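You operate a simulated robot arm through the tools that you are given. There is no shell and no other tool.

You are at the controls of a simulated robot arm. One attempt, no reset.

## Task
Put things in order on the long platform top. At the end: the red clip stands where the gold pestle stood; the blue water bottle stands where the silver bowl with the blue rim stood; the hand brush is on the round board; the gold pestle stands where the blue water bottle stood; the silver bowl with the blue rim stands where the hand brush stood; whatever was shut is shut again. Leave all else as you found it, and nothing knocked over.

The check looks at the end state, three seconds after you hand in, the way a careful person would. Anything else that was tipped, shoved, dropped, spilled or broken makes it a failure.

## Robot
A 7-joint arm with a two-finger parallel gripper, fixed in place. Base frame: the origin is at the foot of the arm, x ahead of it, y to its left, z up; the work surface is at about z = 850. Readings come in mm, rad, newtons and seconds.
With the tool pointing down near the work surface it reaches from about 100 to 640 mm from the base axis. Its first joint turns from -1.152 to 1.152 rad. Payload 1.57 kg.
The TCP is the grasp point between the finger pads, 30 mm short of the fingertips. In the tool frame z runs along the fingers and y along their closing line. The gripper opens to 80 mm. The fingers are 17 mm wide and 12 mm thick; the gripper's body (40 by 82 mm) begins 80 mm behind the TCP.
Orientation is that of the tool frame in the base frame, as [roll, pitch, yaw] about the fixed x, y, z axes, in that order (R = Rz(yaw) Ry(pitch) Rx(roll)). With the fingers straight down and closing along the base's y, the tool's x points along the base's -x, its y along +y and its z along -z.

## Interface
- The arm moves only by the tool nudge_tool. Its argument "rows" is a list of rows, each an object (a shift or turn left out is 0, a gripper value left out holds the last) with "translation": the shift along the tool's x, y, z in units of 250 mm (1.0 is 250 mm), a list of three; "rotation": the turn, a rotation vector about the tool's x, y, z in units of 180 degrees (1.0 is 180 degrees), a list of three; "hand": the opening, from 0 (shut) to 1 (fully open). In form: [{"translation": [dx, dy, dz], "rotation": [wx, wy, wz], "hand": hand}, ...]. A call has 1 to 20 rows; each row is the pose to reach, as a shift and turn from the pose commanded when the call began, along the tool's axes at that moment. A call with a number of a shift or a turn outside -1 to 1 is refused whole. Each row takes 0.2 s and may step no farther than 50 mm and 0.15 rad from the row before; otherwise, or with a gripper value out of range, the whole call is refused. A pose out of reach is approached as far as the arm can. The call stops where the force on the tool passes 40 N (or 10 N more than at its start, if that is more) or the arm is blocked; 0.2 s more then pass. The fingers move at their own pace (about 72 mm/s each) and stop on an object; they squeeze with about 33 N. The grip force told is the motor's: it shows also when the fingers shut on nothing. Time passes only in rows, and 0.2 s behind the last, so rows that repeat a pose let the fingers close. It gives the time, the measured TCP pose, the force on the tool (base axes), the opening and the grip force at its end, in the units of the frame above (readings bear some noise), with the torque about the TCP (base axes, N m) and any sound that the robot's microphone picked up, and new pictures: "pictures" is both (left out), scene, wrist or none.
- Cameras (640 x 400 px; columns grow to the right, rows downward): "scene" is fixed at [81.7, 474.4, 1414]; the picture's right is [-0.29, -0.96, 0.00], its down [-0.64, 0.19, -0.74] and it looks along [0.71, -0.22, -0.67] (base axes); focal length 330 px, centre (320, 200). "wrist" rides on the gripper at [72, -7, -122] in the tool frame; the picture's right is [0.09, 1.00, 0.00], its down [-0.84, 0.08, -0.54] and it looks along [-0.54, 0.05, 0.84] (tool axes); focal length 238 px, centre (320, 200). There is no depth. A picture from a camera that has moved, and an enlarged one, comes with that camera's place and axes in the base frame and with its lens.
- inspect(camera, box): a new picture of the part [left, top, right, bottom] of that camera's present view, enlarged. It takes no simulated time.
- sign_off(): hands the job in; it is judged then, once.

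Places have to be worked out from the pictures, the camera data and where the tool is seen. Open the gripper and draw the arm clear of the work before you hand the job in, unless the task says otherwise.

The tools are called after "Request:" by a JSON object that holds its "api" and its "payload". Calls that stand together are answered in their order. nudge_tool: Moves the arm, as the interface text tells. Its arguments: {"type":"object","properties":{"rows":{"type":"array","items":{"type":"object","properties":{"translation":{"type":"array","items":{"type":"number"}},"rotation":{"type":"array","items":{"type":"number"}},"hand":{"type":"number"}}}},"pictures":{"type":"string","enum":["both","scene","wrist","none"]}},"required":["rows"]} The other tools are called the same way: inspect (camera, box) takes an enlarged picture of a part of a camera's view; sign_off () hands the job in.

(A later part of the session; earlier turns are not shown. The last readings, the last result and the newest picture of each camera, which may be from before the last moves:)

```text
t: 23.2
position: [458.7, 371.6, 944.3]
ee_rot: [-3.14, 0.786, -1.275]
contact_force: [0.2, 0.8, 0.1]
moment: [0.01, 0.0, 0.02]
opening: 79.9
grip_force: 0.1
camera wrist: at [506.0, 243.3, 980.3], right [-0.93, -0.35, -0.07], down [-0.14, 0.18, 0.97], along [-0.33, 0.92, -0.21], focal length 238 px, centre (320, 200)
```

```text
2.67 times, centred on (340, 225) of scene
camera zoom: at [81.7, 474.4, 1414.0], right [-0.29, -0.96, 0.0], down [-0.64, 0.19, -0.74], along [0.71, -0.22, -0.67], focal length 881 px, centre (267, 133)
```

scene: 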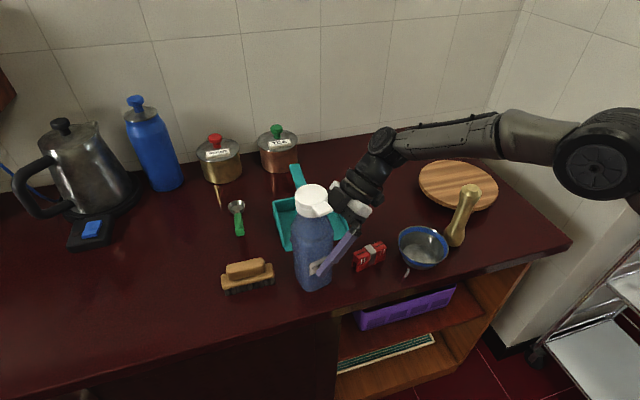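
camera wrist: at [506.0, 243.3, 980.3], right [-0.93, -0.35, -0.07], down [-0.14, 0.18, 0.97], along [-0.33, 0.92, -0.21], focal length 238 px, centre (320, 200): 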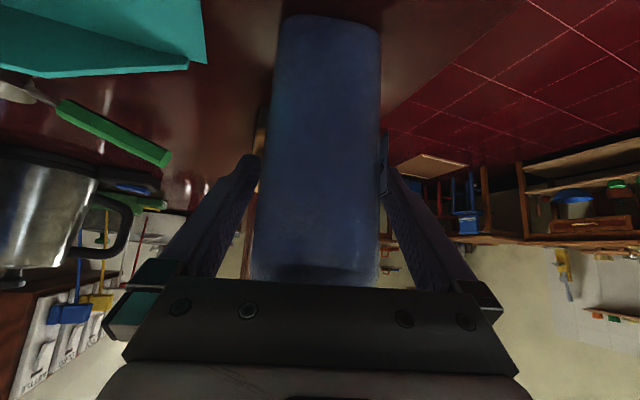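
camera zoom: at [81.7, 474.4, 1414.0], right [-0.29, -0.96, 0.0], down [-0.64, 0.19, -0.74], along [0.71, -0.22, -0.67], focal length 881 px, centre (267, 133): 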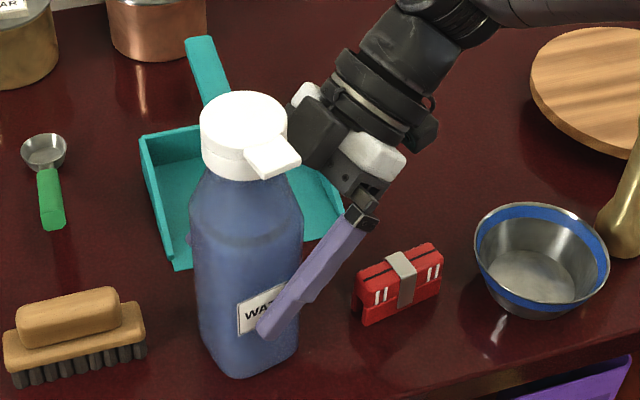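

The fingers straddle the body with clearance on both sides. I'll close now.

Request:
{"api": "nudge_tool", "payload": {"rows": [{"hand": 0.5}, {"hand": 0.0}, {"hand": 0.0}, {"hand": 0.0}, {"hand": 0.0}]}}

Request:
{"api": "inspect", "payload": {"camera": "scene", "box": [240, 150, 440, 300]}}

```text
t: 24.4
position: [460.2, 371.4, 944.7]
ee_rot: [3.141, 0.785, -1.274]
contact_force: [-0.2, 1.5, 0.7]
moment: [0.23, -0.07, 0.02]
opening: 65.7
grip_force: 32.5
camera wrist: at [506.1, 243.1, 980.6], right [-0.93, -0.35, -0.07], down [-0.14, 0.18, 0.97], along [-0.33, 0.92, -0.21], focal length 238 px, centre (320, 200)
```

scene: 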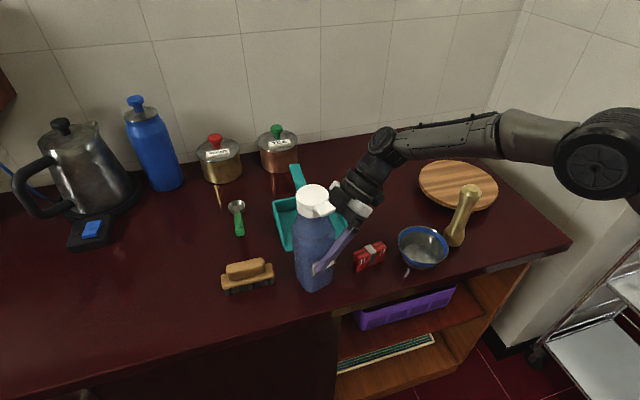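
wrist: 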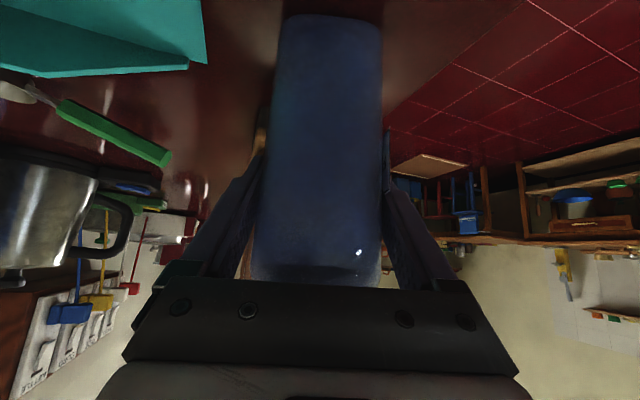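

```text
2.67 times, centred on (340, 225) of scene
camera zoom: at [81.7, 474.4, 1414.0], right [-0.29, -0.96, 0.0], down [-0.64, 0.19, -0.74], along [0.71, -0.22, -0.67], focal length 881 px, centre (267, 133)
```

zoom: 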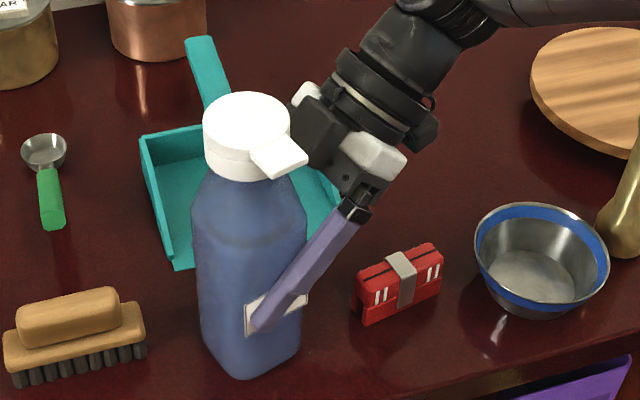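

The bottle is gripped at 65.7 mm including the label. I'll lift it a little and check the load and that it stays upright.

Request:
{"api": "nudge_tool", "payload": {"rows": [{"translation": [-0.03, 0, -0.03], "hand": 0.0}, {"translation": [-0.1, 0, -0.1]}, {"translation": [-0.17, 0, -0.17]}, {"translation": [-0.19, 0, -0.19]}, {"translation": [-0.19, 0, -0.19]}]}}

Request:
{"api": "inspect", "payload": {"camera": "scene", "box": [240, 110, 440, 300]}}

```text
t: 25.6
position: [458.1, 371.2, 1011.1]
ee_rot: [3.141, 0.786, -1.274]
contact_force: [-0.7, -0.4, -5.6]
moment: [0.0, 0.04, 0.02]
opening: 65.7
grip_force: 33.0
camera wrist: at [505.4, 242.7, 1047.5], right [-0.93, -0.35, -0.06], down [-0.13, 0.18, 0.97], along [-0.33, 0.92, -0.21], focal length 238 px, centre (320, 200)
```

scene: 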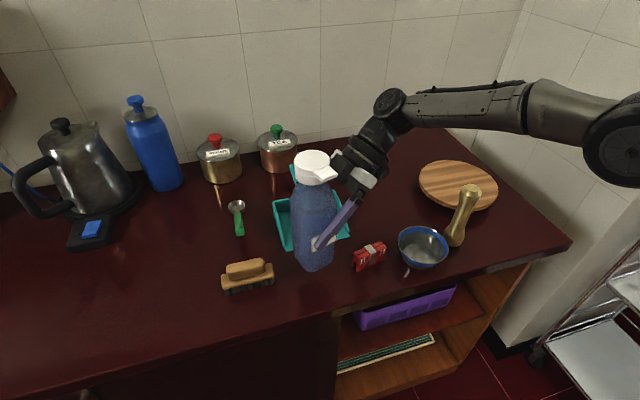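
wrist: 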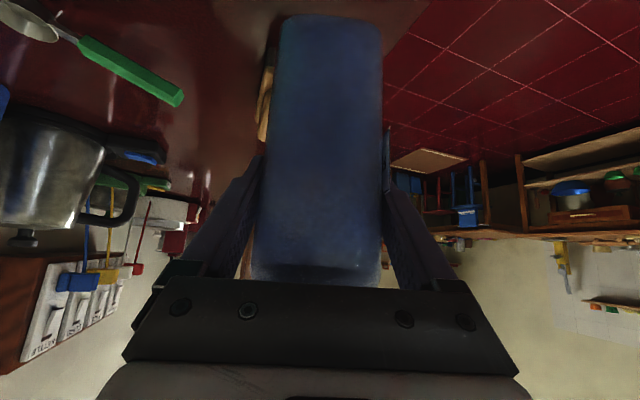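

```text
2.11 times, centred on (340, 205) of scene
camera zoom: at [81.8, 474.4, 1414.0], right [-0.29, -0.96, 0.0], down [-0.64, 0.19, -0.74], along [0.71, -0.22, -0.67], focal length 696 px, centre (278, 190)
```

zoom: 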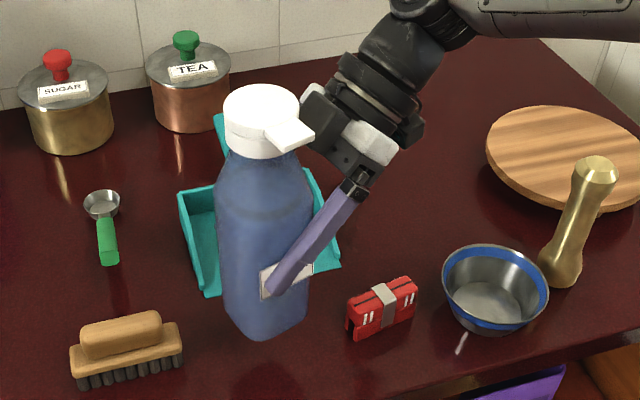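

Load is 5.6 N with no torque, so the hold is steady. I'll carry the bottle over to (557, 157) at this height while turning it about −17° around the vertical.

Request:
{"api": "nudge_tool", "payload": {"rows": [{"translation": [0.066, -0.013, -0.066], "hand": 0.0}, {"translation": [0.165, -0.032, -0.165], "rotation": [0.011, 0, 0.011]}, {"translation": [0.264, -0.051, -0.264], "rotation": [0.022, 0, 0.022]}, {"translation": [0.363, -0.07, -0.363], "rotation": [0.033, 0, 0.033]}, {"translation": [0.462, -0.09, -0.462], "rotation": [0.044, 0, 0.044]}, {"translation": [0.561, -0.109, -0.561], "rotation": [0.055, 0, 0.055]}, {"translation": [0.627, -0.122, -0.627], "rotation": [0.0668, 0, 0.0668]}, {"translation": [0.659, -0.128, -0.659], "rotation": [0.0668, 0, 0.0668]}, {"translation": [0.659, -0.128, -0.659], "rotation": [0.0668, 0, 0.0668]}]}}

Request:
{"api": "inspect", "payload": {"camera": "scene", "box": [300, 100, 500, 280]}}

```text
t: 27.6
position: [557.7, 158.2, 1011.0]
ee_rot: [-3.141, 0.786, -1.572]
contact_force: [0.0, -0.6, -4.5]
moment: [0.0, -0.01, -0.03]
opening: 65.7
grip_force: 33.4
camera wrist: at [564.8, 21.0, 1046.8], right [-1.0, -0.06, -0.06], down [-0.08, 0.21, 0.97], along [-0.05, 0.98, -0.21], focal length 238 px, centre (320, 200)
```

scene: 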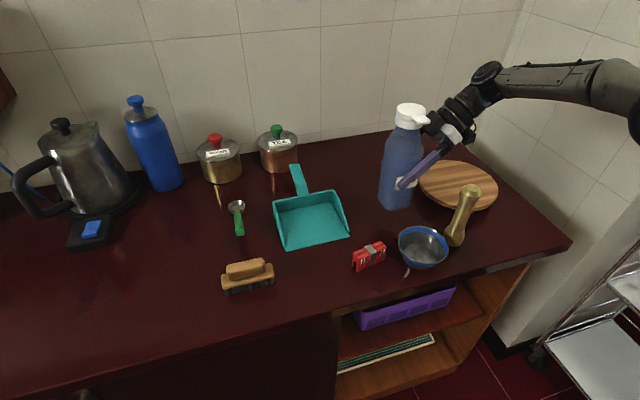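
wrist: 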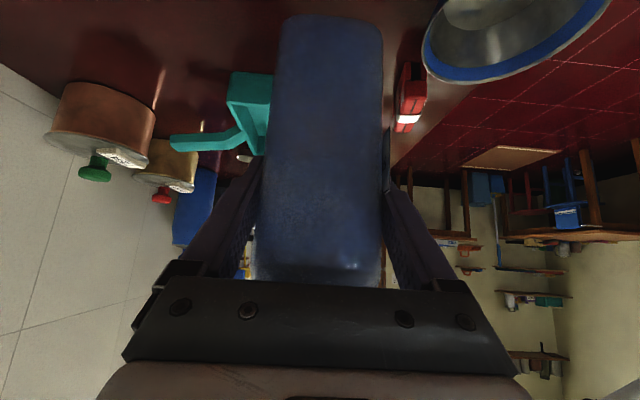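

```text
2.22 times, centred on (400, 190) of scene
camera zoom: at [81.8, 474.4, 1414.0], right [-0.29, -0.96, 0.0], down [-0.64, 0.19, -0.74], along [0.71, -0.22, -0.67], focal length 734 px, centre (142, 222)
```

zoom: 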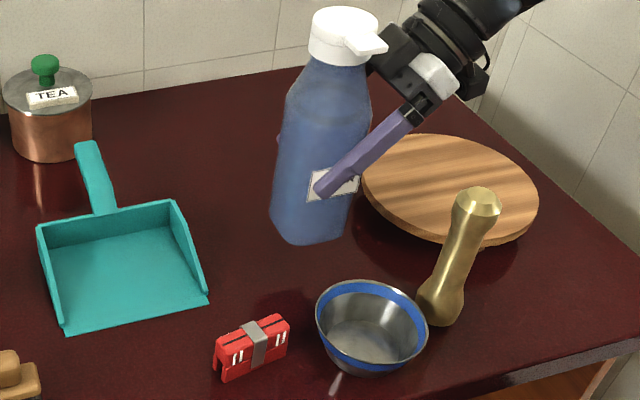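

The bottle is upright above the bowl's old spot. I'll lower it 66 mm, slowing for the touch-down.

Request:
{"api": "nudge_tool", "payload": {"rows": [{"translation": [0.07, 0, 0.07], "hand": 0.0}, {"translation": [0.13, 0, 0.13]}, {"translation": [0.165, 0, 0.165]}, {"translation": [0.18, 0, 0.18]}, {"translation": [0.188, 0, 0.188]}, {"translation": [0.188, 0, 0.188]}]}}

Request:
{"api": "inspect", "payload": {"camera": "scene", "box": [300, 100, 500, 280]}}

```text
t: 29.0
position: [558.2, 157.6, 943.9]
ee_rot: [-3.141, 0.786, -1.572]
contact_force: [0.2, 0.5, -5.3]
moment: [0.01, 0.01, 0.01]
opening: 65.7
grip_force: 33.1
camera wrist: at [564.6, 21.4, 980.6], right [-1.0, -0.06, -0.07], down [-0.08, 0.21, 0.97], along [-0.05, 0.98, -0.21], focal length 238 px, centre (320, 200)
```

scene: 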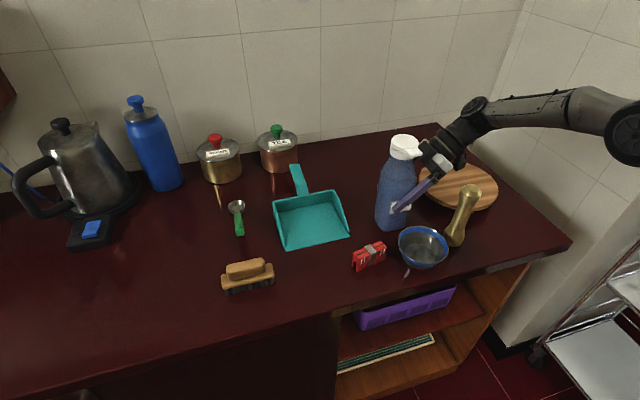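
wrist: 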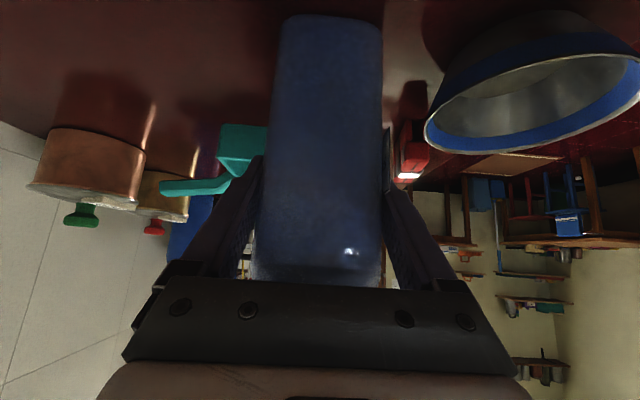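

```text
2.22 times, centred on (400, 190) of scene
camera zoom: at [81.8, 474.4, 1414.0], right [-0.29, -0.96, 0.0], down [-0.64, 0.19, -0.74], along [0.71, -0.22, -0.67], focal length 734 px, centre (142, 222)
```

zoom: 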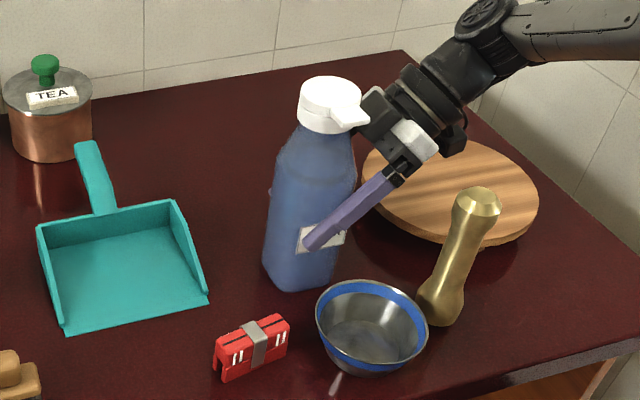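

The weight still hangs on the gripper, so the bottle hasn't touched down yet. I'll zoom on the base before the last few millimetres.

Request:
{"api": "inspect", "payload": {"camera": "scene", "box": [350, 170, 430, 240]}}

```text
5.71 times, centred on (390, 205) of scene
camera zoom: at [81.8, 474.4, 1414.0], right [-0.29, -0.96, 0.0], down [-0.64, 0.19, -0.74], along [0.71, -0.22, -0.67], focal length 1889 px, centre (-80, 171)
```

zoom: 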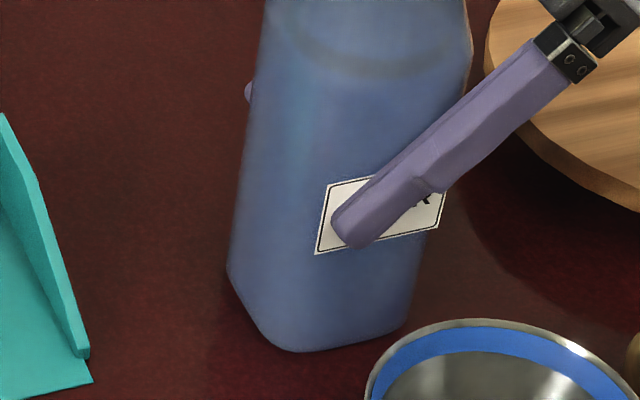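

The base centre reads about (556, 155), so I'll nudge +2 mm in y and lower in small steps until it touches.

Request:
{"api": "nudge_tool", "payload": {"rows": [{"translation": [-0.0028, 0, 0.0085], "hand": 0.0}, {"translation": [0.0014, 0, 0.0127]}, {"translation": [0.0014, 0, 0.0127]}], "pictures": "none"}}

```text
t: 29.8
position: [558.7, 161.1, 944.2]
ee_rot: [-3.137, 0.788, -1.569]
contact_force: [-2.8, -4.5, 9.7]
moment: [-0.63, 0.7, 0.12]
opening: 65.7
grip_force: 33.1
```

It has touched down with about 10 N. I'll relieve 1.5 mm and read again before releasing.

Request:
{"api": "nudge_tool", "payload": {"rows": [{"translation": [-0.0045, 0, -0.0045], "hand": 0.0}, {"translation": [-0.0045, 0, -0.0045]}], "pictures": "scene"}}

Request:
{"api": "inspect", "payload": {"camera": "scene", "box": [350, 120, 450, 240]}}

```text
t: 30.4
position: [557.6, 159.4, 944.5]
ee_rot: [-3.138, 0.786, -1.57]
contact_force: [2.1, -1.5, 6.3]
moment: [-0.08, 0.19, 0.08]
opening: 65.6
grip_force: 32.5
```

scene: 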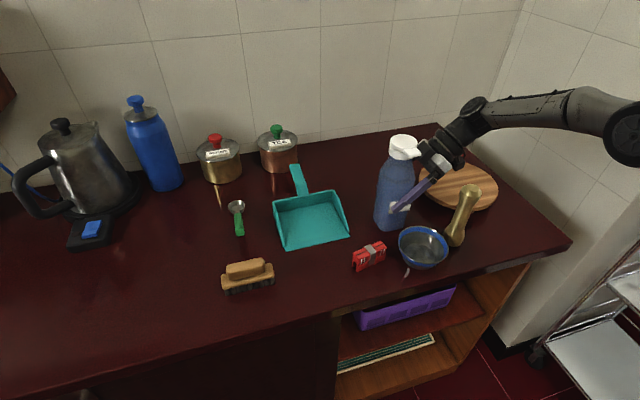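

```text
3.33 times, centred on (400, 180) of scene
camera zoom: at [81.6, 474.3, 1414.0], right [-0.29, -0.96, 0.0], down [-0.64, 0.19, -0.74], along [0.71, -0.22, -0.67], focal length 1102 px, centre (53, 267)
```

zoom: 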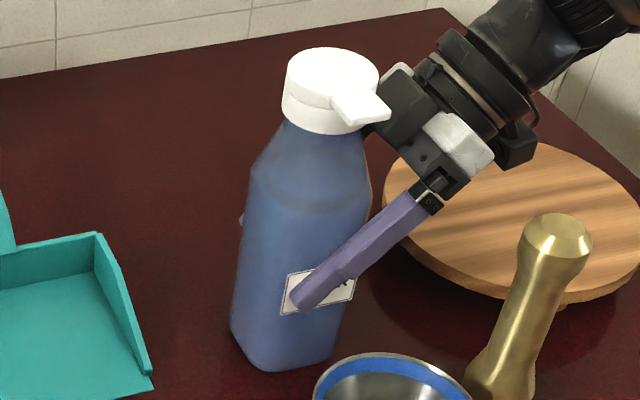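

The bottle is supported by the table with little torque. I'll open the gripper and hold still to let it settle.

Request:
{"api": "nudge_tool", "payload": {"rows": [{"hand": 0.9}, {"hand": 1.0}, {"hand": 1.0}]}}

Request:
{"api": "inspect", "payload": {"camera": "scene", "box": [350, 120, 450, 240]}}

```text
t: 31.2
position: [558.5, 158.9, 944.4]
ee_rot: [-3.141, 0.786, -1.569]
contact_force: [-0.2, 0.3, 0.3]
moment: [-0.01, -0.01, 0.03]
opening: 80.0
grip_force: 0.0
camera wrist: at [564.7, 23.3, 980.0], right [-1.0, -0.07, -0.07], down [-0.08, 0.21, 0.97], along [-0.05, 0.98, -0.21], focal length 238 px, centre (320, 200)
```

scene: 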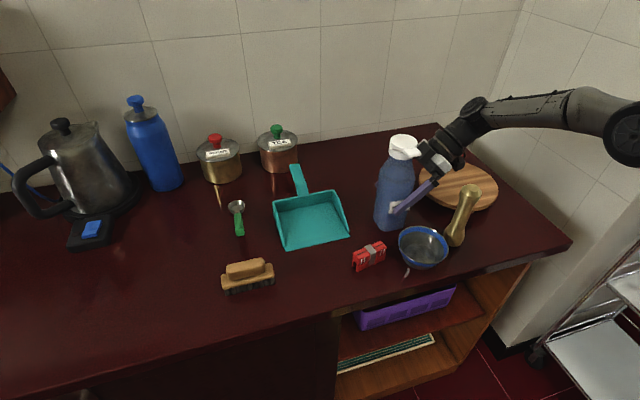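
wrist: 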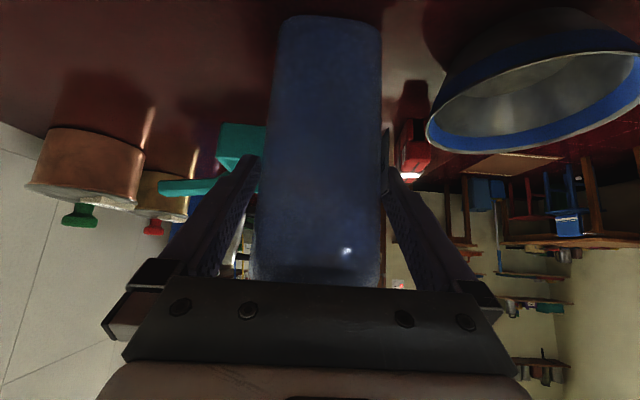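

```text
3.33 times, centred on (400, 180) of scene
camera zoom: at [81.7, 474.4, 1414.0], right [-0.29, -0.96, 0.0], down [-0.64, 0.19, -0.74], along [0.71, -0.22, -0.67], focal length 1102 px, centre (53, 267)
```

zoom: 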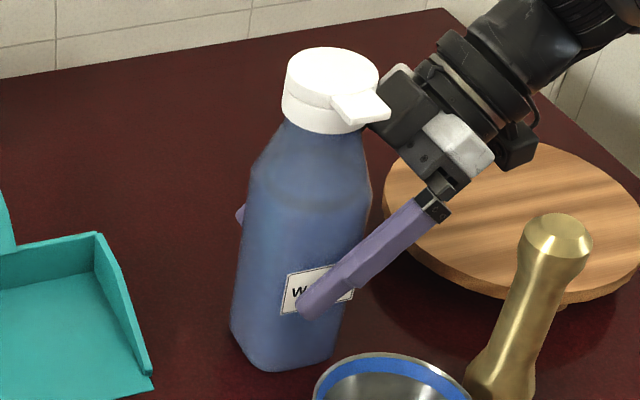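

The bottle stands free. I'll back out along the tool axis, rise, and swing toward the robot side, clear of the pestle.

Request:
{"api": "nudge_tool", "payload": {"rows": [{"translation": [0, 0, -0.12], "hand": 1.0}, {"translation": [0, 0, -0.28]}, {"translation": [0, 0, -0.44]}, {"translation": [-0.08, 0, -0.58]}, {"translation": [-0.2, 0, -0.7]}, {"translation": [-0.2, 0.15, -0.7]}, {"translation": [-0.2, 0.33, -0.7]}, {"translation": [-0.2, 0.51, -0.7]}, {"translation": [-0.2, 0.66, -0.7]}, {"translation": [-0.2, 0.66, -0.7]}]}}

Request:
{"api": "inspect", "payload": {"camera": "scene", "box": [350, 130, 470, 240]}}

```text
t: 33.4
position: [393.5, 72.1, 1103.1]
ee_rot: [-3.141, 0.786, -1.57]
contact_force: [0.3, 0.3, -0.9]
moment: [-0.01, 0.01, -0.02]
opening: 80.0
grip_force: 0.1
camera wrist: at [399.8, -64.2, 1139.2], right [-1.0, -0.07, -0.07], down [-0.08, 0.21, 0.97], along [-0.05, 0.98, -0.21], focal length 238 px, centre (320, 200)
```

scene: 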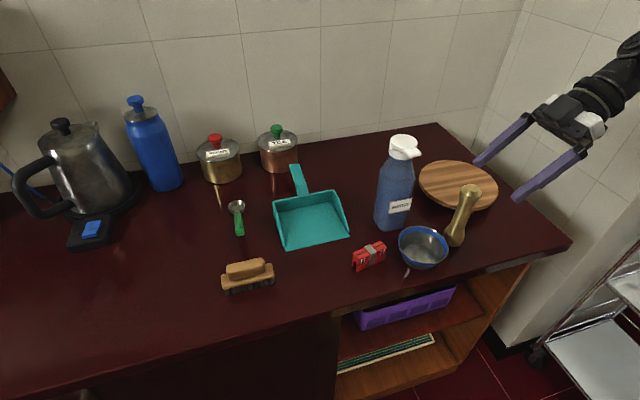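
wrist: 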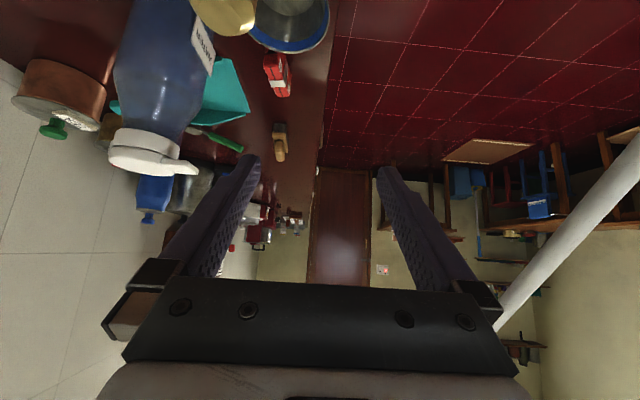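

```text
3.64 times, centred on (410, 185) of scene
camera zoom: at [81.7, 474.4, 1414.0], right [-0.29, -0.96, 0.0], down [-0.64, 0.19, -0.74], along [0.71, -0.22, -0.67], focal length 1202 px, centre (-7, 254)
```

zoom: 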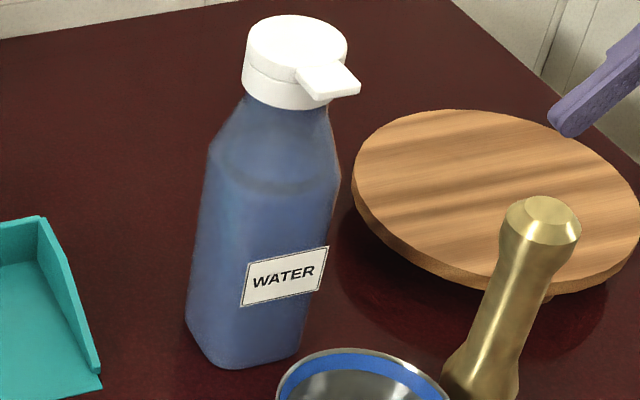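

The bottle is placed and upright. Next I'll head toward the brush with a smaller lean (25°), keeping the closing line along x.

Request:
{"api": "nudge_tool", "payload": {"rows": [{"translation": [-0.09, -0.027, 0.127], "rotation": [0, 0.02, 0]}, {"translation": [-0.18, -0.054, 0.254], "rotation": [0, 0.04, 0]}, {"translation": [-0.27, -0.08, 0.381], "rotation": [0, 0.06, 0]}, {"translation": [-0.36, -0.107, 0.508], "rotation": [0, 0.08, 0]}, {"translation": [-0.45, -0.134, 0.636], "rotation": [0, 0.1, 0]}, {"translation": [-0.537, -0.16, 0.764], "rotation": [0, 0.111, 0]}, {"translation": [-0.537, -0.16, 0.764], "rotation": [0, 0.111, 0]}]}}

Request:
{"api": "inspect", "payload": {"camera": "wrist", "box": [200, 60, 440, 260]}}

Request:
{"api": "inspect", "payload": {"camera": "scene", "box": [200, 240, 300, 310]}}

```text
t: 35.0
position: [433.4, 302.6, 1062.1]
ee_rot: [3.141, 0.436, -1.571]
contact_force: [0.0, 0.5, 0.2]
moment: [0.02, -0.01, -0.03]
opening: 80.3
grip_force: 0.1
camera wrist: at [440.6, 186.4, 1142.9], right [-1.0, -0.08, -0.04], down [-0.08, 0.53, 0.84], along [-0.05, 0.84, -0.53], focal length 238 px, centre (320, 200)
```

scene: 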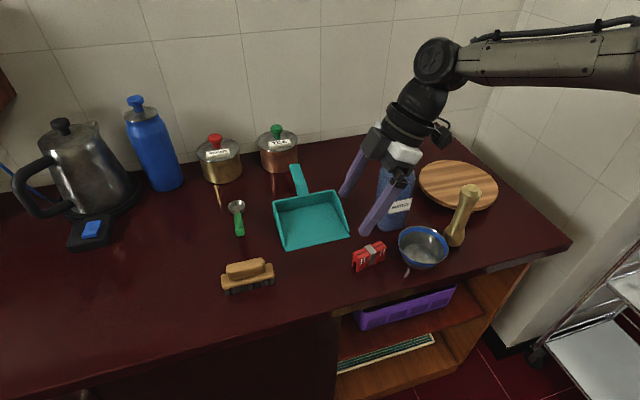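
wrist: 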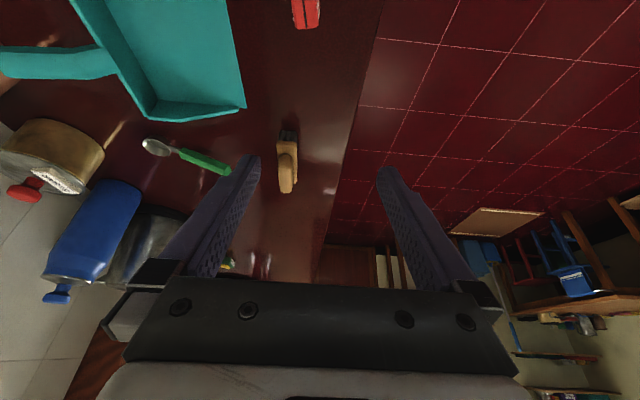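

```text
2.00 times, centred on (320, 160) of wrist
camera zoom: at [440.6, 186.4, 1142.9], right [-1.0, -0.08, -0.04], down [-0.08, 0.53, 0.84], along [-0.05, 0.84, -0.53], focal length 477 px, centre (320, 280)
```

zoom: 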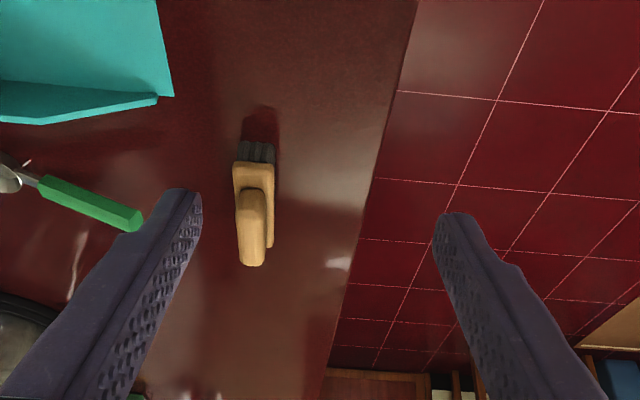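

```text
5.71 times, centred on (250, 275) of scene
camera zoom: at [81.7, 474.4, 1414.0], right [-0.29, -0.96, 0.0], down [-0.64, 0.19, -0.74], along [0.71, -0.22, -0.67], focal length 1889 px, centre (720, -229)
```

zoom: 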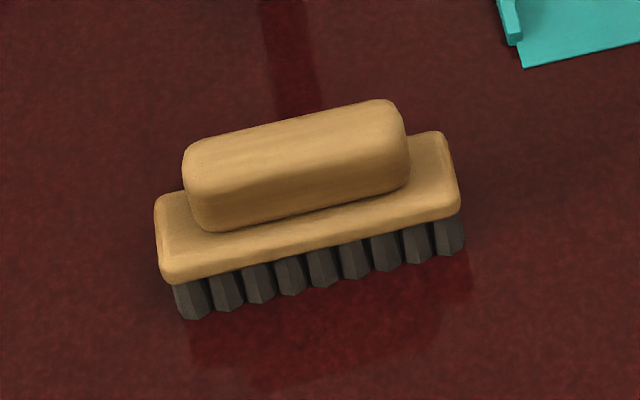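

The brush lies along y, centre about (481, 496), with its block at z≈877–888 and about 33 mm wide. I'll move to a pre-grasp above it to test the reach.

Request:
{"api": "nudge_tool", "payload": {"rows": [{"translation": [-0.08, -0.038, 0.124], "hand": 1.0}, {"translation": [-0.16, -0.076, 0.248]}, {"translation": [-0.24, -0.114, 0.372]}, {"translation": [-0.32, -0.152, 0.496]}, {"translation": [-0.388, -0.188, 0.62]}, {"translation": [-0.388, -0.188, 0.62]}]}}

Request:
{"api": "inspect", "payload": {"camera": "wrist", "box": [200, 60, 440, 260]}}

```text
t: 36.4
position: [479.6, 455.8, 964.7]
ee_rot: [-3.141, 0.436, -1.572]
contact_force: [0.5, 0.0, 0.1]
moment: [0.0, 0.05, 0.01]
opening: 80.0
grip_force: 0.0
camera wrist: at [486.6, 339.8, 1045.0], right [-1.0, -0.08, -0.04], down [-0.08, 0.53, 0.85], along [-0.05, 0.84, -0.53], focal length 238 px, centre (320, 200)
```

scene: 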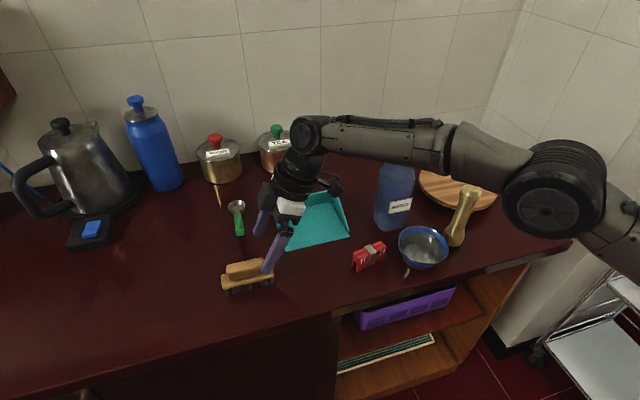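
wrist: 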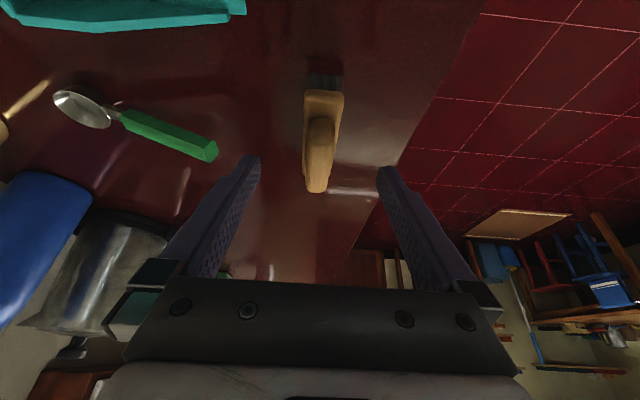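

```text
2.00 times, centred on (320, 160) of wrist
camera zoom: at [486.6, 339.8, 1045.0], right [-1.0, -0.08, -0.04], down [-0.08, 0.53, 0.85], along [-0.05, 0.84, -0.53], focal length 477 px, centre (320, 280)
```

zoom: 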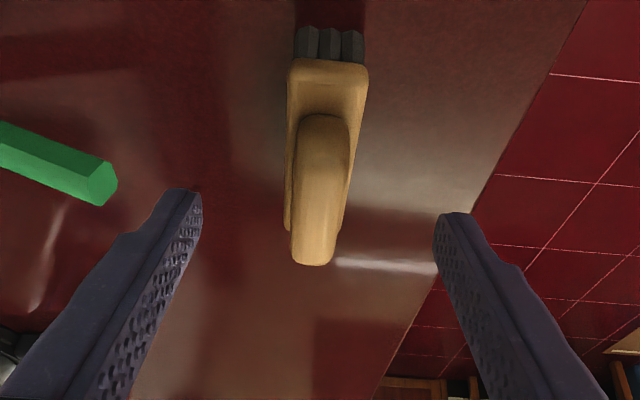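

The reach is fine and the brush is centred between the fingers at x≈480.4. I'll descend about 82 mm along the tool axis to straddle the block.

Request:
{"api": "nudge_tool", "payload": {"rows": [{"translation": [0.001, -0.003, 0.12], "hand": 1.0}, {"translation": [0.002, -0.003, 0.22]}, {"translation": [0.002, -0.003, 0.29]}, {"translation": [0.002, -0.003, 0.329]}, {"translation": [0.002, -0.003, 0.329]}]}}

Request:
{"api": "inspect", "payload": {"camera": "wrist", "box": [200, 60, 440, 260]}}

Request:
{"api": "inspect", "payload": {"camera": "scene", "box": [200, 220, 320, 310]}}

```text
t: 37.6
position: [480.2, 489.4, 889.0]
ee_rot: [-3.141, 0.436, -1.57]
contact_force: [0.0, -0.5, -0.2]
moment: [-0.03, 0.0, 0.02]
opening: 80.0
grip_force: 0.2
camera wrist: at [488.3, 373.7, 969.5], right [-1.0, -0.08, -0.04], down [-0.08, 0.53, 0.85], along [-0.05, 0.84, -0.53], focal length 238 px, centre (320, 200)
```

scene: 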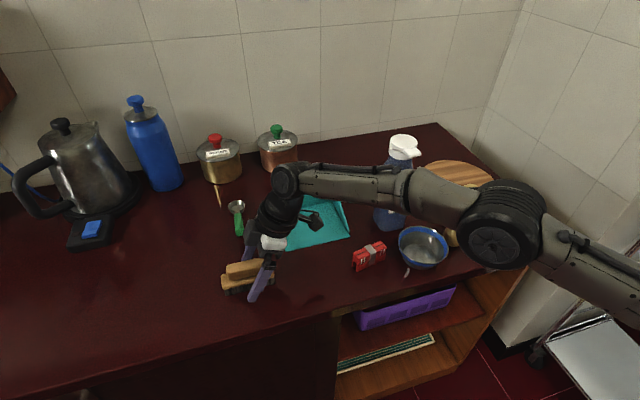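
wrist: 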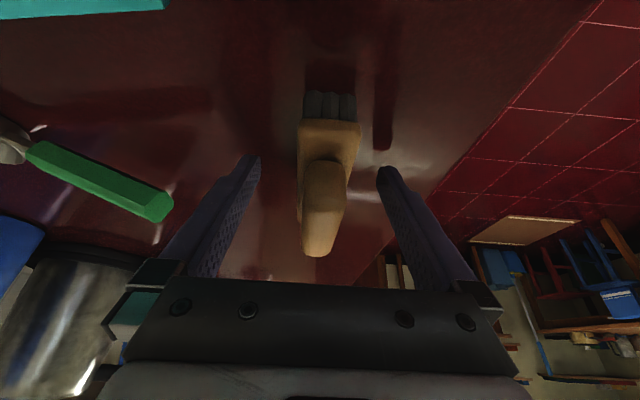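

```text
2.00 times, centred on (320, 160) of wrist
camera zoom: at [488.3, 373.7, 969.5], right [-1.0, -0.08, -0.04], down [-0.08, 0.53, 0.85], along [-0.05, 0.84, -0.53], focal length 477 px, centre (320, 280)
```

zoom: 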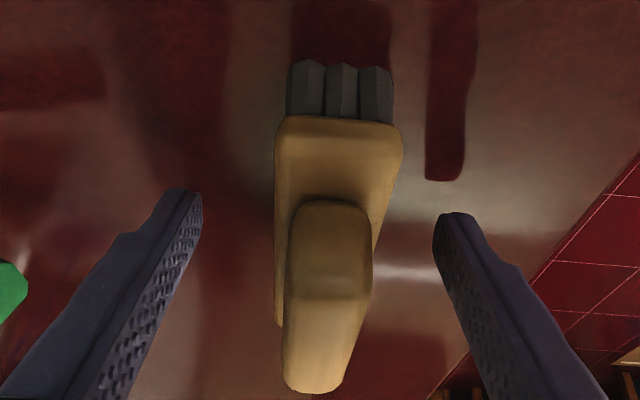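

```text
4.44 times, centred on (260, 265) of scene
camera zoom: at [81.7, 474.4, 1414.0], right [-0.29, -0.96, 0.0], down [-0.64, 0.19, -0.74], along [0.71, -0.22, -0.67], focal length 1469 px, centre (587, -89)
```

zoom: 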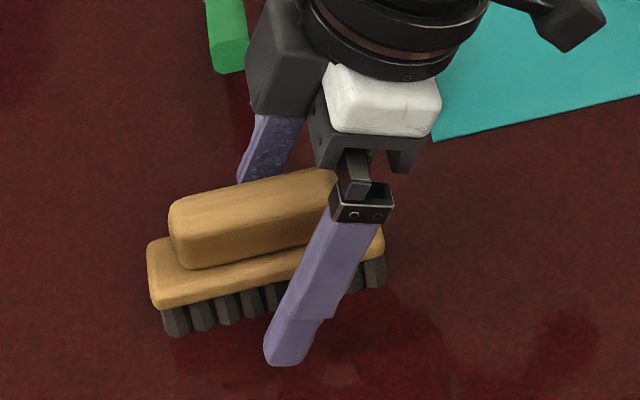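

The fingers are on either side of the brush with the tips low and clear of the table. I'll close on the block.

Request:
{"api": "nudge_tool", "payload": {"rows": [{"hand": 0.4}, {"hand": 0.0}, {"hand": 0.0}, {"hand": 0.0}, {"hand": 0.0}], "pictures": "none"}}

Request:
{"api": "inspect", "payload": {"camera": "scene", "box": [200, 220, 320, 310]}}

Request:
{"api": "inspect", "payload": {"camera": "wrist", "box": [200, 60, 440, 260]}}

```text
t: 38.8
position: [481.6, 489.6, 888.9]
ee_rot: [-3.141, 0.437, -1.571]
contact_force: [-0.2, -0.2, -0.6]
moment: [0.01, 0.04, -0.03]
opening: 31.1
grip_force: 33.0
```

```text
4.44 times, centred on (260, 265) of scene
camera zoom: at [81.7, 474.4, 1414.0], right [-0.29, -0.96, 0.0], down [-0.64, 0.19, -0.74], along [0.71, -0.22, -0.67], focal length 1469 px, centre (587, -89)
```

zoom: 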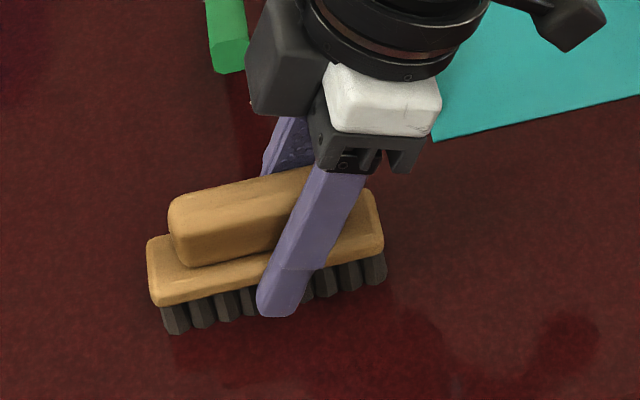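

```text
2.00 times, centred on (320, 160) of wrist
camera zoom: at [488.3, 373.6, 969.6], right [-1.0, -0.08, -0.04], down [-0.08, 0.53, 0.85], along [-0.05, 0.84, -0.53], focal length 477 px, centre (320, 280)
```

zoom: 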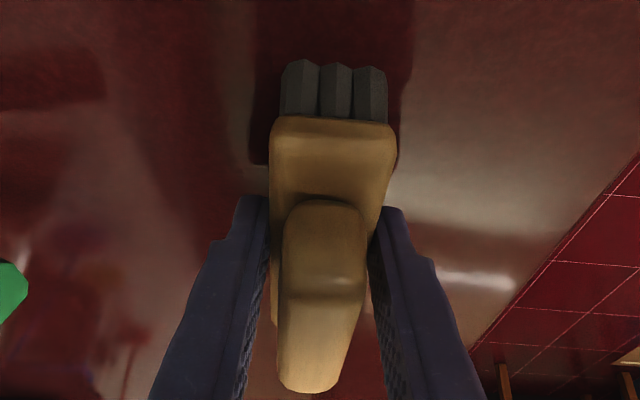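

The brush is gripped at 31 mm. I'll lift it 70 mm and check the hold.

Request:
{"api": "nudge_tool", "payload": {"rows": [{"translation": [-0.03, 0, -0.065], "hand": 0.0}, {"translation": [-0.085, 0, -0.182]}, {"translation": [-0.12, 0, -0.257]}, {"translation": [-0.12, 0, -0.257]}]}}

```text
t: 39.8
position: [481.5, 489.6, 959.4]
ee_rot: [3.14, 0.436, -1.572]
contact_force: [0.5, -0.5, -0.6]
moment: [-0.01, -0.05, -0.02]
opening: 30.7
grip_force: 32.8
camera wrist: at [488.0, 373.1, 1040.5], right [-1.0, -0.08, -0.04], down [-0.08, 0.53, 0.84], along [-0.05, 0.84, -0.53], focal length 238 px, centre (320, 200)
```

scene: 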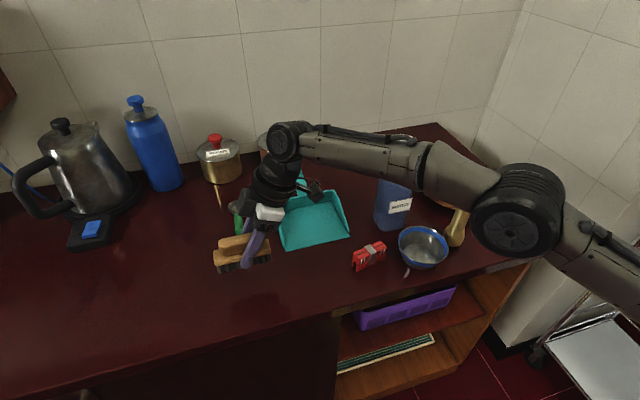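
wrist: 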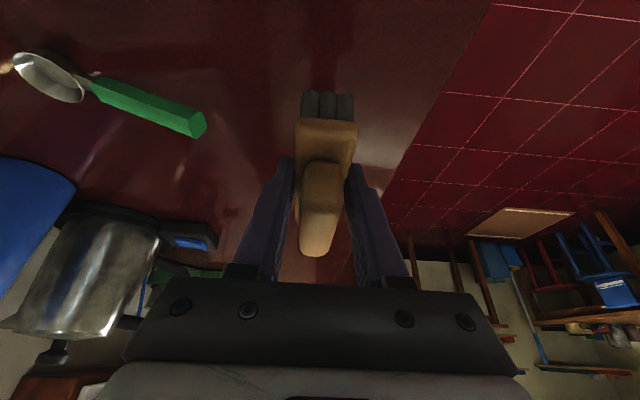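

The hold is steady. I'll carry the brush back along the front side, turning it gradually.

Request:
{"api": "nudge_tool", "payload": {"rows": [{"translation": [0.12, 0.063, -0.081], "rotation": [0.01, 0, 0.0215], "hand": 0.0}, {"translation": [0.24, 0.126, -0.162], "rotation": [0.02, 0, 0.043]}, {"translation": [0.36, 0.189, -0.243], "rotation": [0.03, 0, 0.0645]}, {"translation": [0.48, 0.252, -0.324], "rotation": [0.04, 0, 0.086]}, {"translation": [0.6, 0.315, -0.405], "rotation": [0.05, 0, 0.1075]}, {"translation": [0.72, 0.378, -0.487], "rotation": [0.06, 0, 0.129]}, {"translation": [0.838, 0.44, -0.568], "rotation": [0.0705, 0, 0.151]}, {"translation": [0.838, 0.44, -0.568], "rotation": [0.0705, 0, 0.151]}], "pictures": "scene"}}

```text
t: 41.6
position: [370.3, 239.5, 999.6]
ee_rot: [-3.141, 0.437, -2.096]
contact_force: [-0.3, -0.7, -0.6]
moment: [-0.04, 0.03, 0.0]
opening: 30.9
grip_force: 33.6
```

scene: 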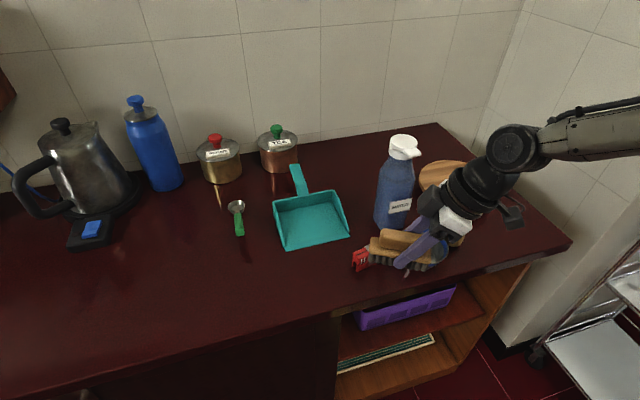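

On track. I'll continue past the pestle on the robot side to about (375, −80), turning the rest of the way.

Request:
{"api": "nudge_tool", "payload": {"rows": [{"translation": [0.131, -0.07, -0.061], "rotation": [0.0103, 0, 0.022], "hand": 0.0}, {"translation": [0.262, -0.14, -0.122], "rotation": [0.0206, 0, 0.044]}, {"translation": [0.393, -0.209, -0.183], "rotation": [0.0309, 0, 0.066]}, {"translation": [0.524, -0.279, -0.244], "rotation": [0.0412, 0, 0.088]}, {"translation": [0.6545, -0.349, -0.3055], "rotation": [0.0515, 0, 0.11]}, {"translation": [0.768, -0.452, -0.358], "rotation": [0.0618, 0, 0.132]}, {"translation": [0.881, -0.556, -0.411], "rotation": [0.0721, 0, 0.154]}, {"translation": [0.994, -0.659, -0.464], "rotation": [0.0823, 0, 0.1761]}, {"translation": [0.994, -0.659, -0.464], "rotation": [0.0823, 0, 0.1761]}]}}

```text
t: 43.6
position: [376.3, -79.6, 1000.8]
ee_rot: [-3.141, 0.436, -2.707]
contact_force: [-1.0, 0.5, -1.0]
moment: [-0.02, 0.01, -0.02]
opening: 31.3
grip_force: 33.1
camera wrist: at [274.3, -134.6, 1081.0], right [-0.5, 0.87, -0.04], down [0.45, 0.29, 0.85], along [0.74, 0.4, -0.53], focal length 238 px, centre (320, 200)
```

scene: 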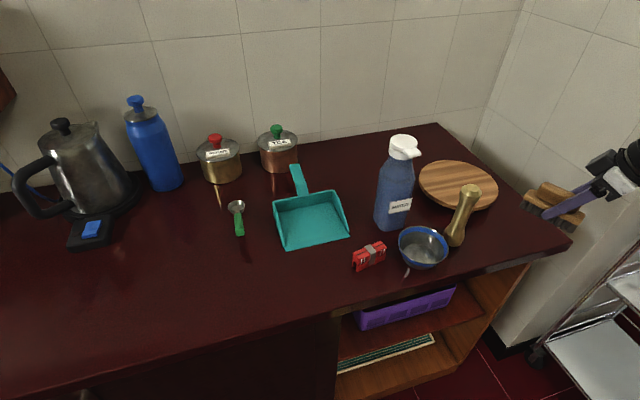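
wrist: 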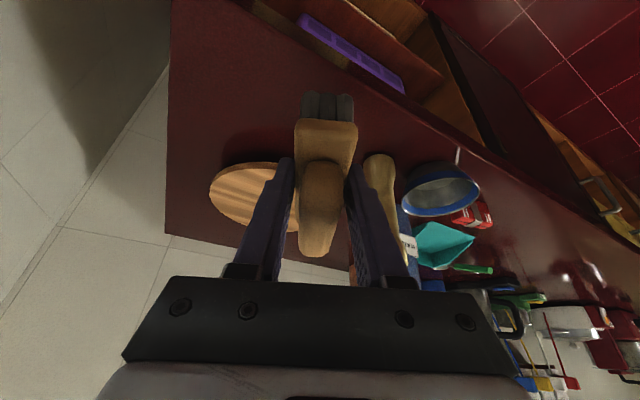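

The board is now unobstructed in the scene view, so I'll measure it and the pestle precisely.

Request:
{"api": "inspect", "payload": {"camera": "scene", "box": [410, 150, 510, 260]}}

```text
3.64 times, centred on (460, 205) of scene
camera zoom: at [81.7, 474.3, 1414.0], right [-0.29, -0.96, 0.0], down [-0.64, 0.19, -0.74], along [0.71, -0.22, -0.67], focal length 1202 px, centre (-189, 182)
```

zoom: 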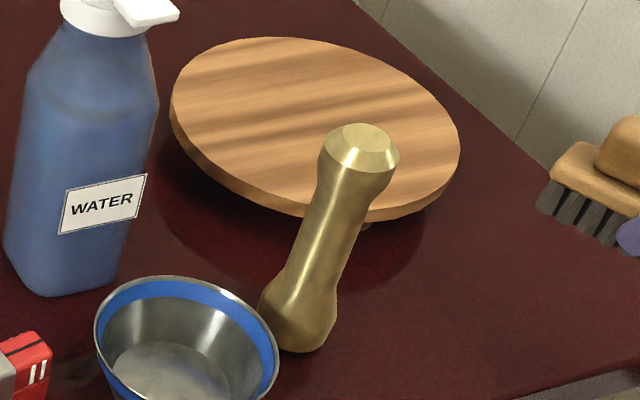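

The board's top is near z≈870, centred around (608, −63). I'll move the brush over it at travel height, then down to about 15 mm above the board.

Request:
{"api": "nudge_tool", "payload": {"rows": [{"translation": [-0.15, -0.061, 0.07], "hand": 0.0}, {"translation": [-0.3, -0.122, 0.14]}, {"translation": [-0.45, -0.183, 0.21]}, {"translation": [-0.6, -0.244, 0.28]}, {"translation": [-0.751, -0.305, 0.35]}, {"translation": [-0.69, -0.305, 0.48]}, {"translation": [-0.624, -0.305, 0.622]}, {"translation": [-0.624, -0.305, 0.622]}]}}

Request:
{"api": "inspect", "payload": {"camera": "scene", "box": [400, 130, 520, 240]}}

```text
t: 45.4
position: [597.7, -62.0, 927.9]
ee_rot: [-3.136, 0.443, -2.704]
contact_force: [-4.5, 0.8, 15.4]
moment: [-0.19, 0.79, -0.09]
opening: 31.2
grip_force: 33.6
camera wrist: at [494.2, -116.0, 1008.3], right [-0.5, 0.87, -0.04], down [0.44, 0.29, 0.85], along [0.75, 0.4, -0.53], focal length 238 px, centre (320, 200)
```

scene: 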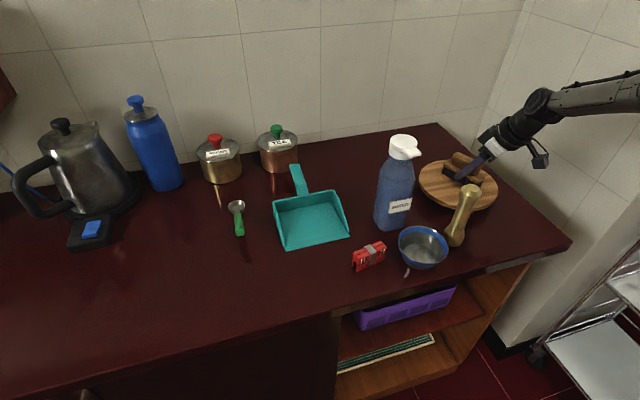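
wrist: 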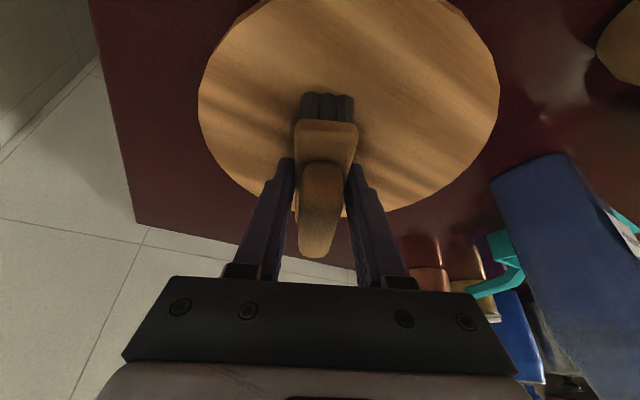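

```text
3.64 times, centred on (460, 185) of scene
camera zoom: at [81.3, 474.4, 1414.0], right [-0.29, -0.96, 0.0], down [-0.64, 0.19, -0.74], along [0.71, -0.22, -0.67], focal length 1202 px, centre (-189, 254)
```

zoom: 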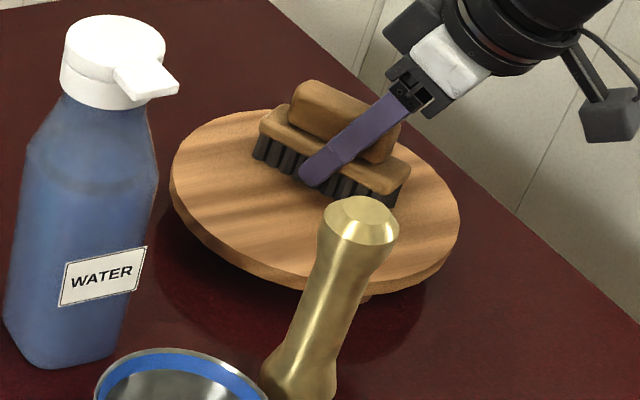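

The bristles already touched (15 N), so the board's top is nearer z≈888. The brush lies well inside the board. I'll relieve 2 mm and open.

Request:
{"api": "nudge_tool", "payload": {"rows": [{"translation": [-0.0034, 0, -0.0073], "hand": 0.0}, {"translation": [-0.0034, 0, -0.0073], "hand": 0.0}, {"translation": [-0.0034, 0, -0.0073], "hand": 0.7}, {"translation": [-0.0034, 0, -0.0073], "hand": 0.9}, {"translation": [-0.0034, 0, -0.0073], "hand": 0.9}]}}

Request:
{"api": "inspect", "payload": {"camera": "scene", "box": [400, 130, 520, 240]}}

```text
t: 46.6
position: [596.3, -61.2, 925.8]
ee_rot: [-3.141, 0.436, -2.705]
contact_force: [-0.2, -0.1, 0.3]
moment: [0.02, -0.01, 0.02]
opening: 72.0
grip_force: 0.1
camera wrist: at [493.3, -116.3, 1007.2], right [-0.5, 0.87, -0.04], down [0.45, 0.29, 0.84], along [0.74, 0.4, -0.53], focal length 238 px, centre (320, 200)
```

scene: 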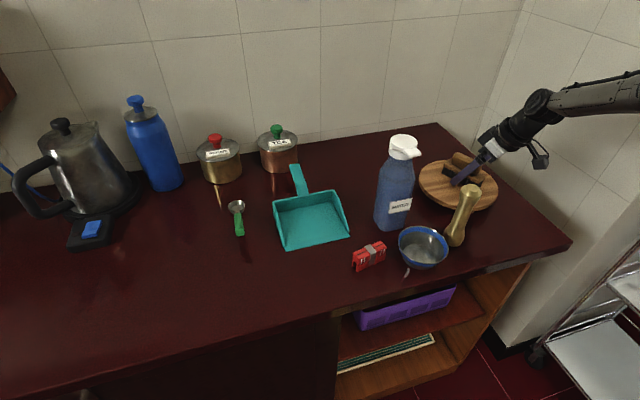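
wrist: 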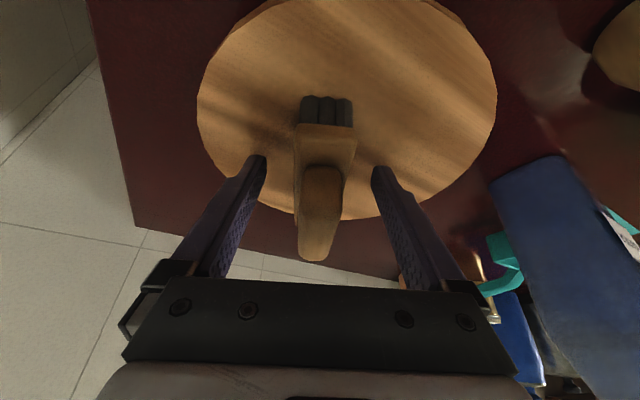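

```text
3.64 times, centred on (460, 185) of scene
camera zoom: at [81.7, 474.4, 1414.0], right [-0.29, -0.96, 0.0], down [-0.64, 0.19, -0.74], along [0.71, -0.22, -0.67], focal length 1202 px, centre (-189, 254)
```

zoom: 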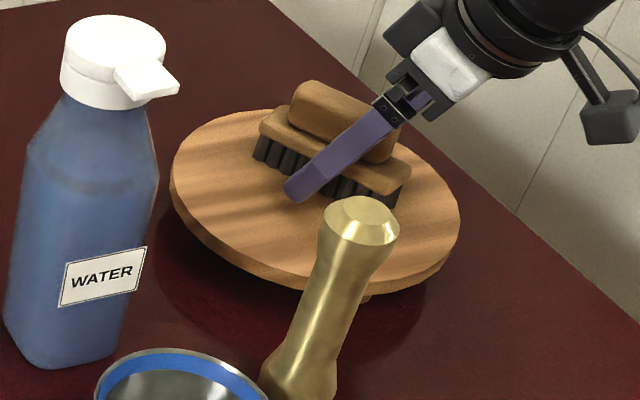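

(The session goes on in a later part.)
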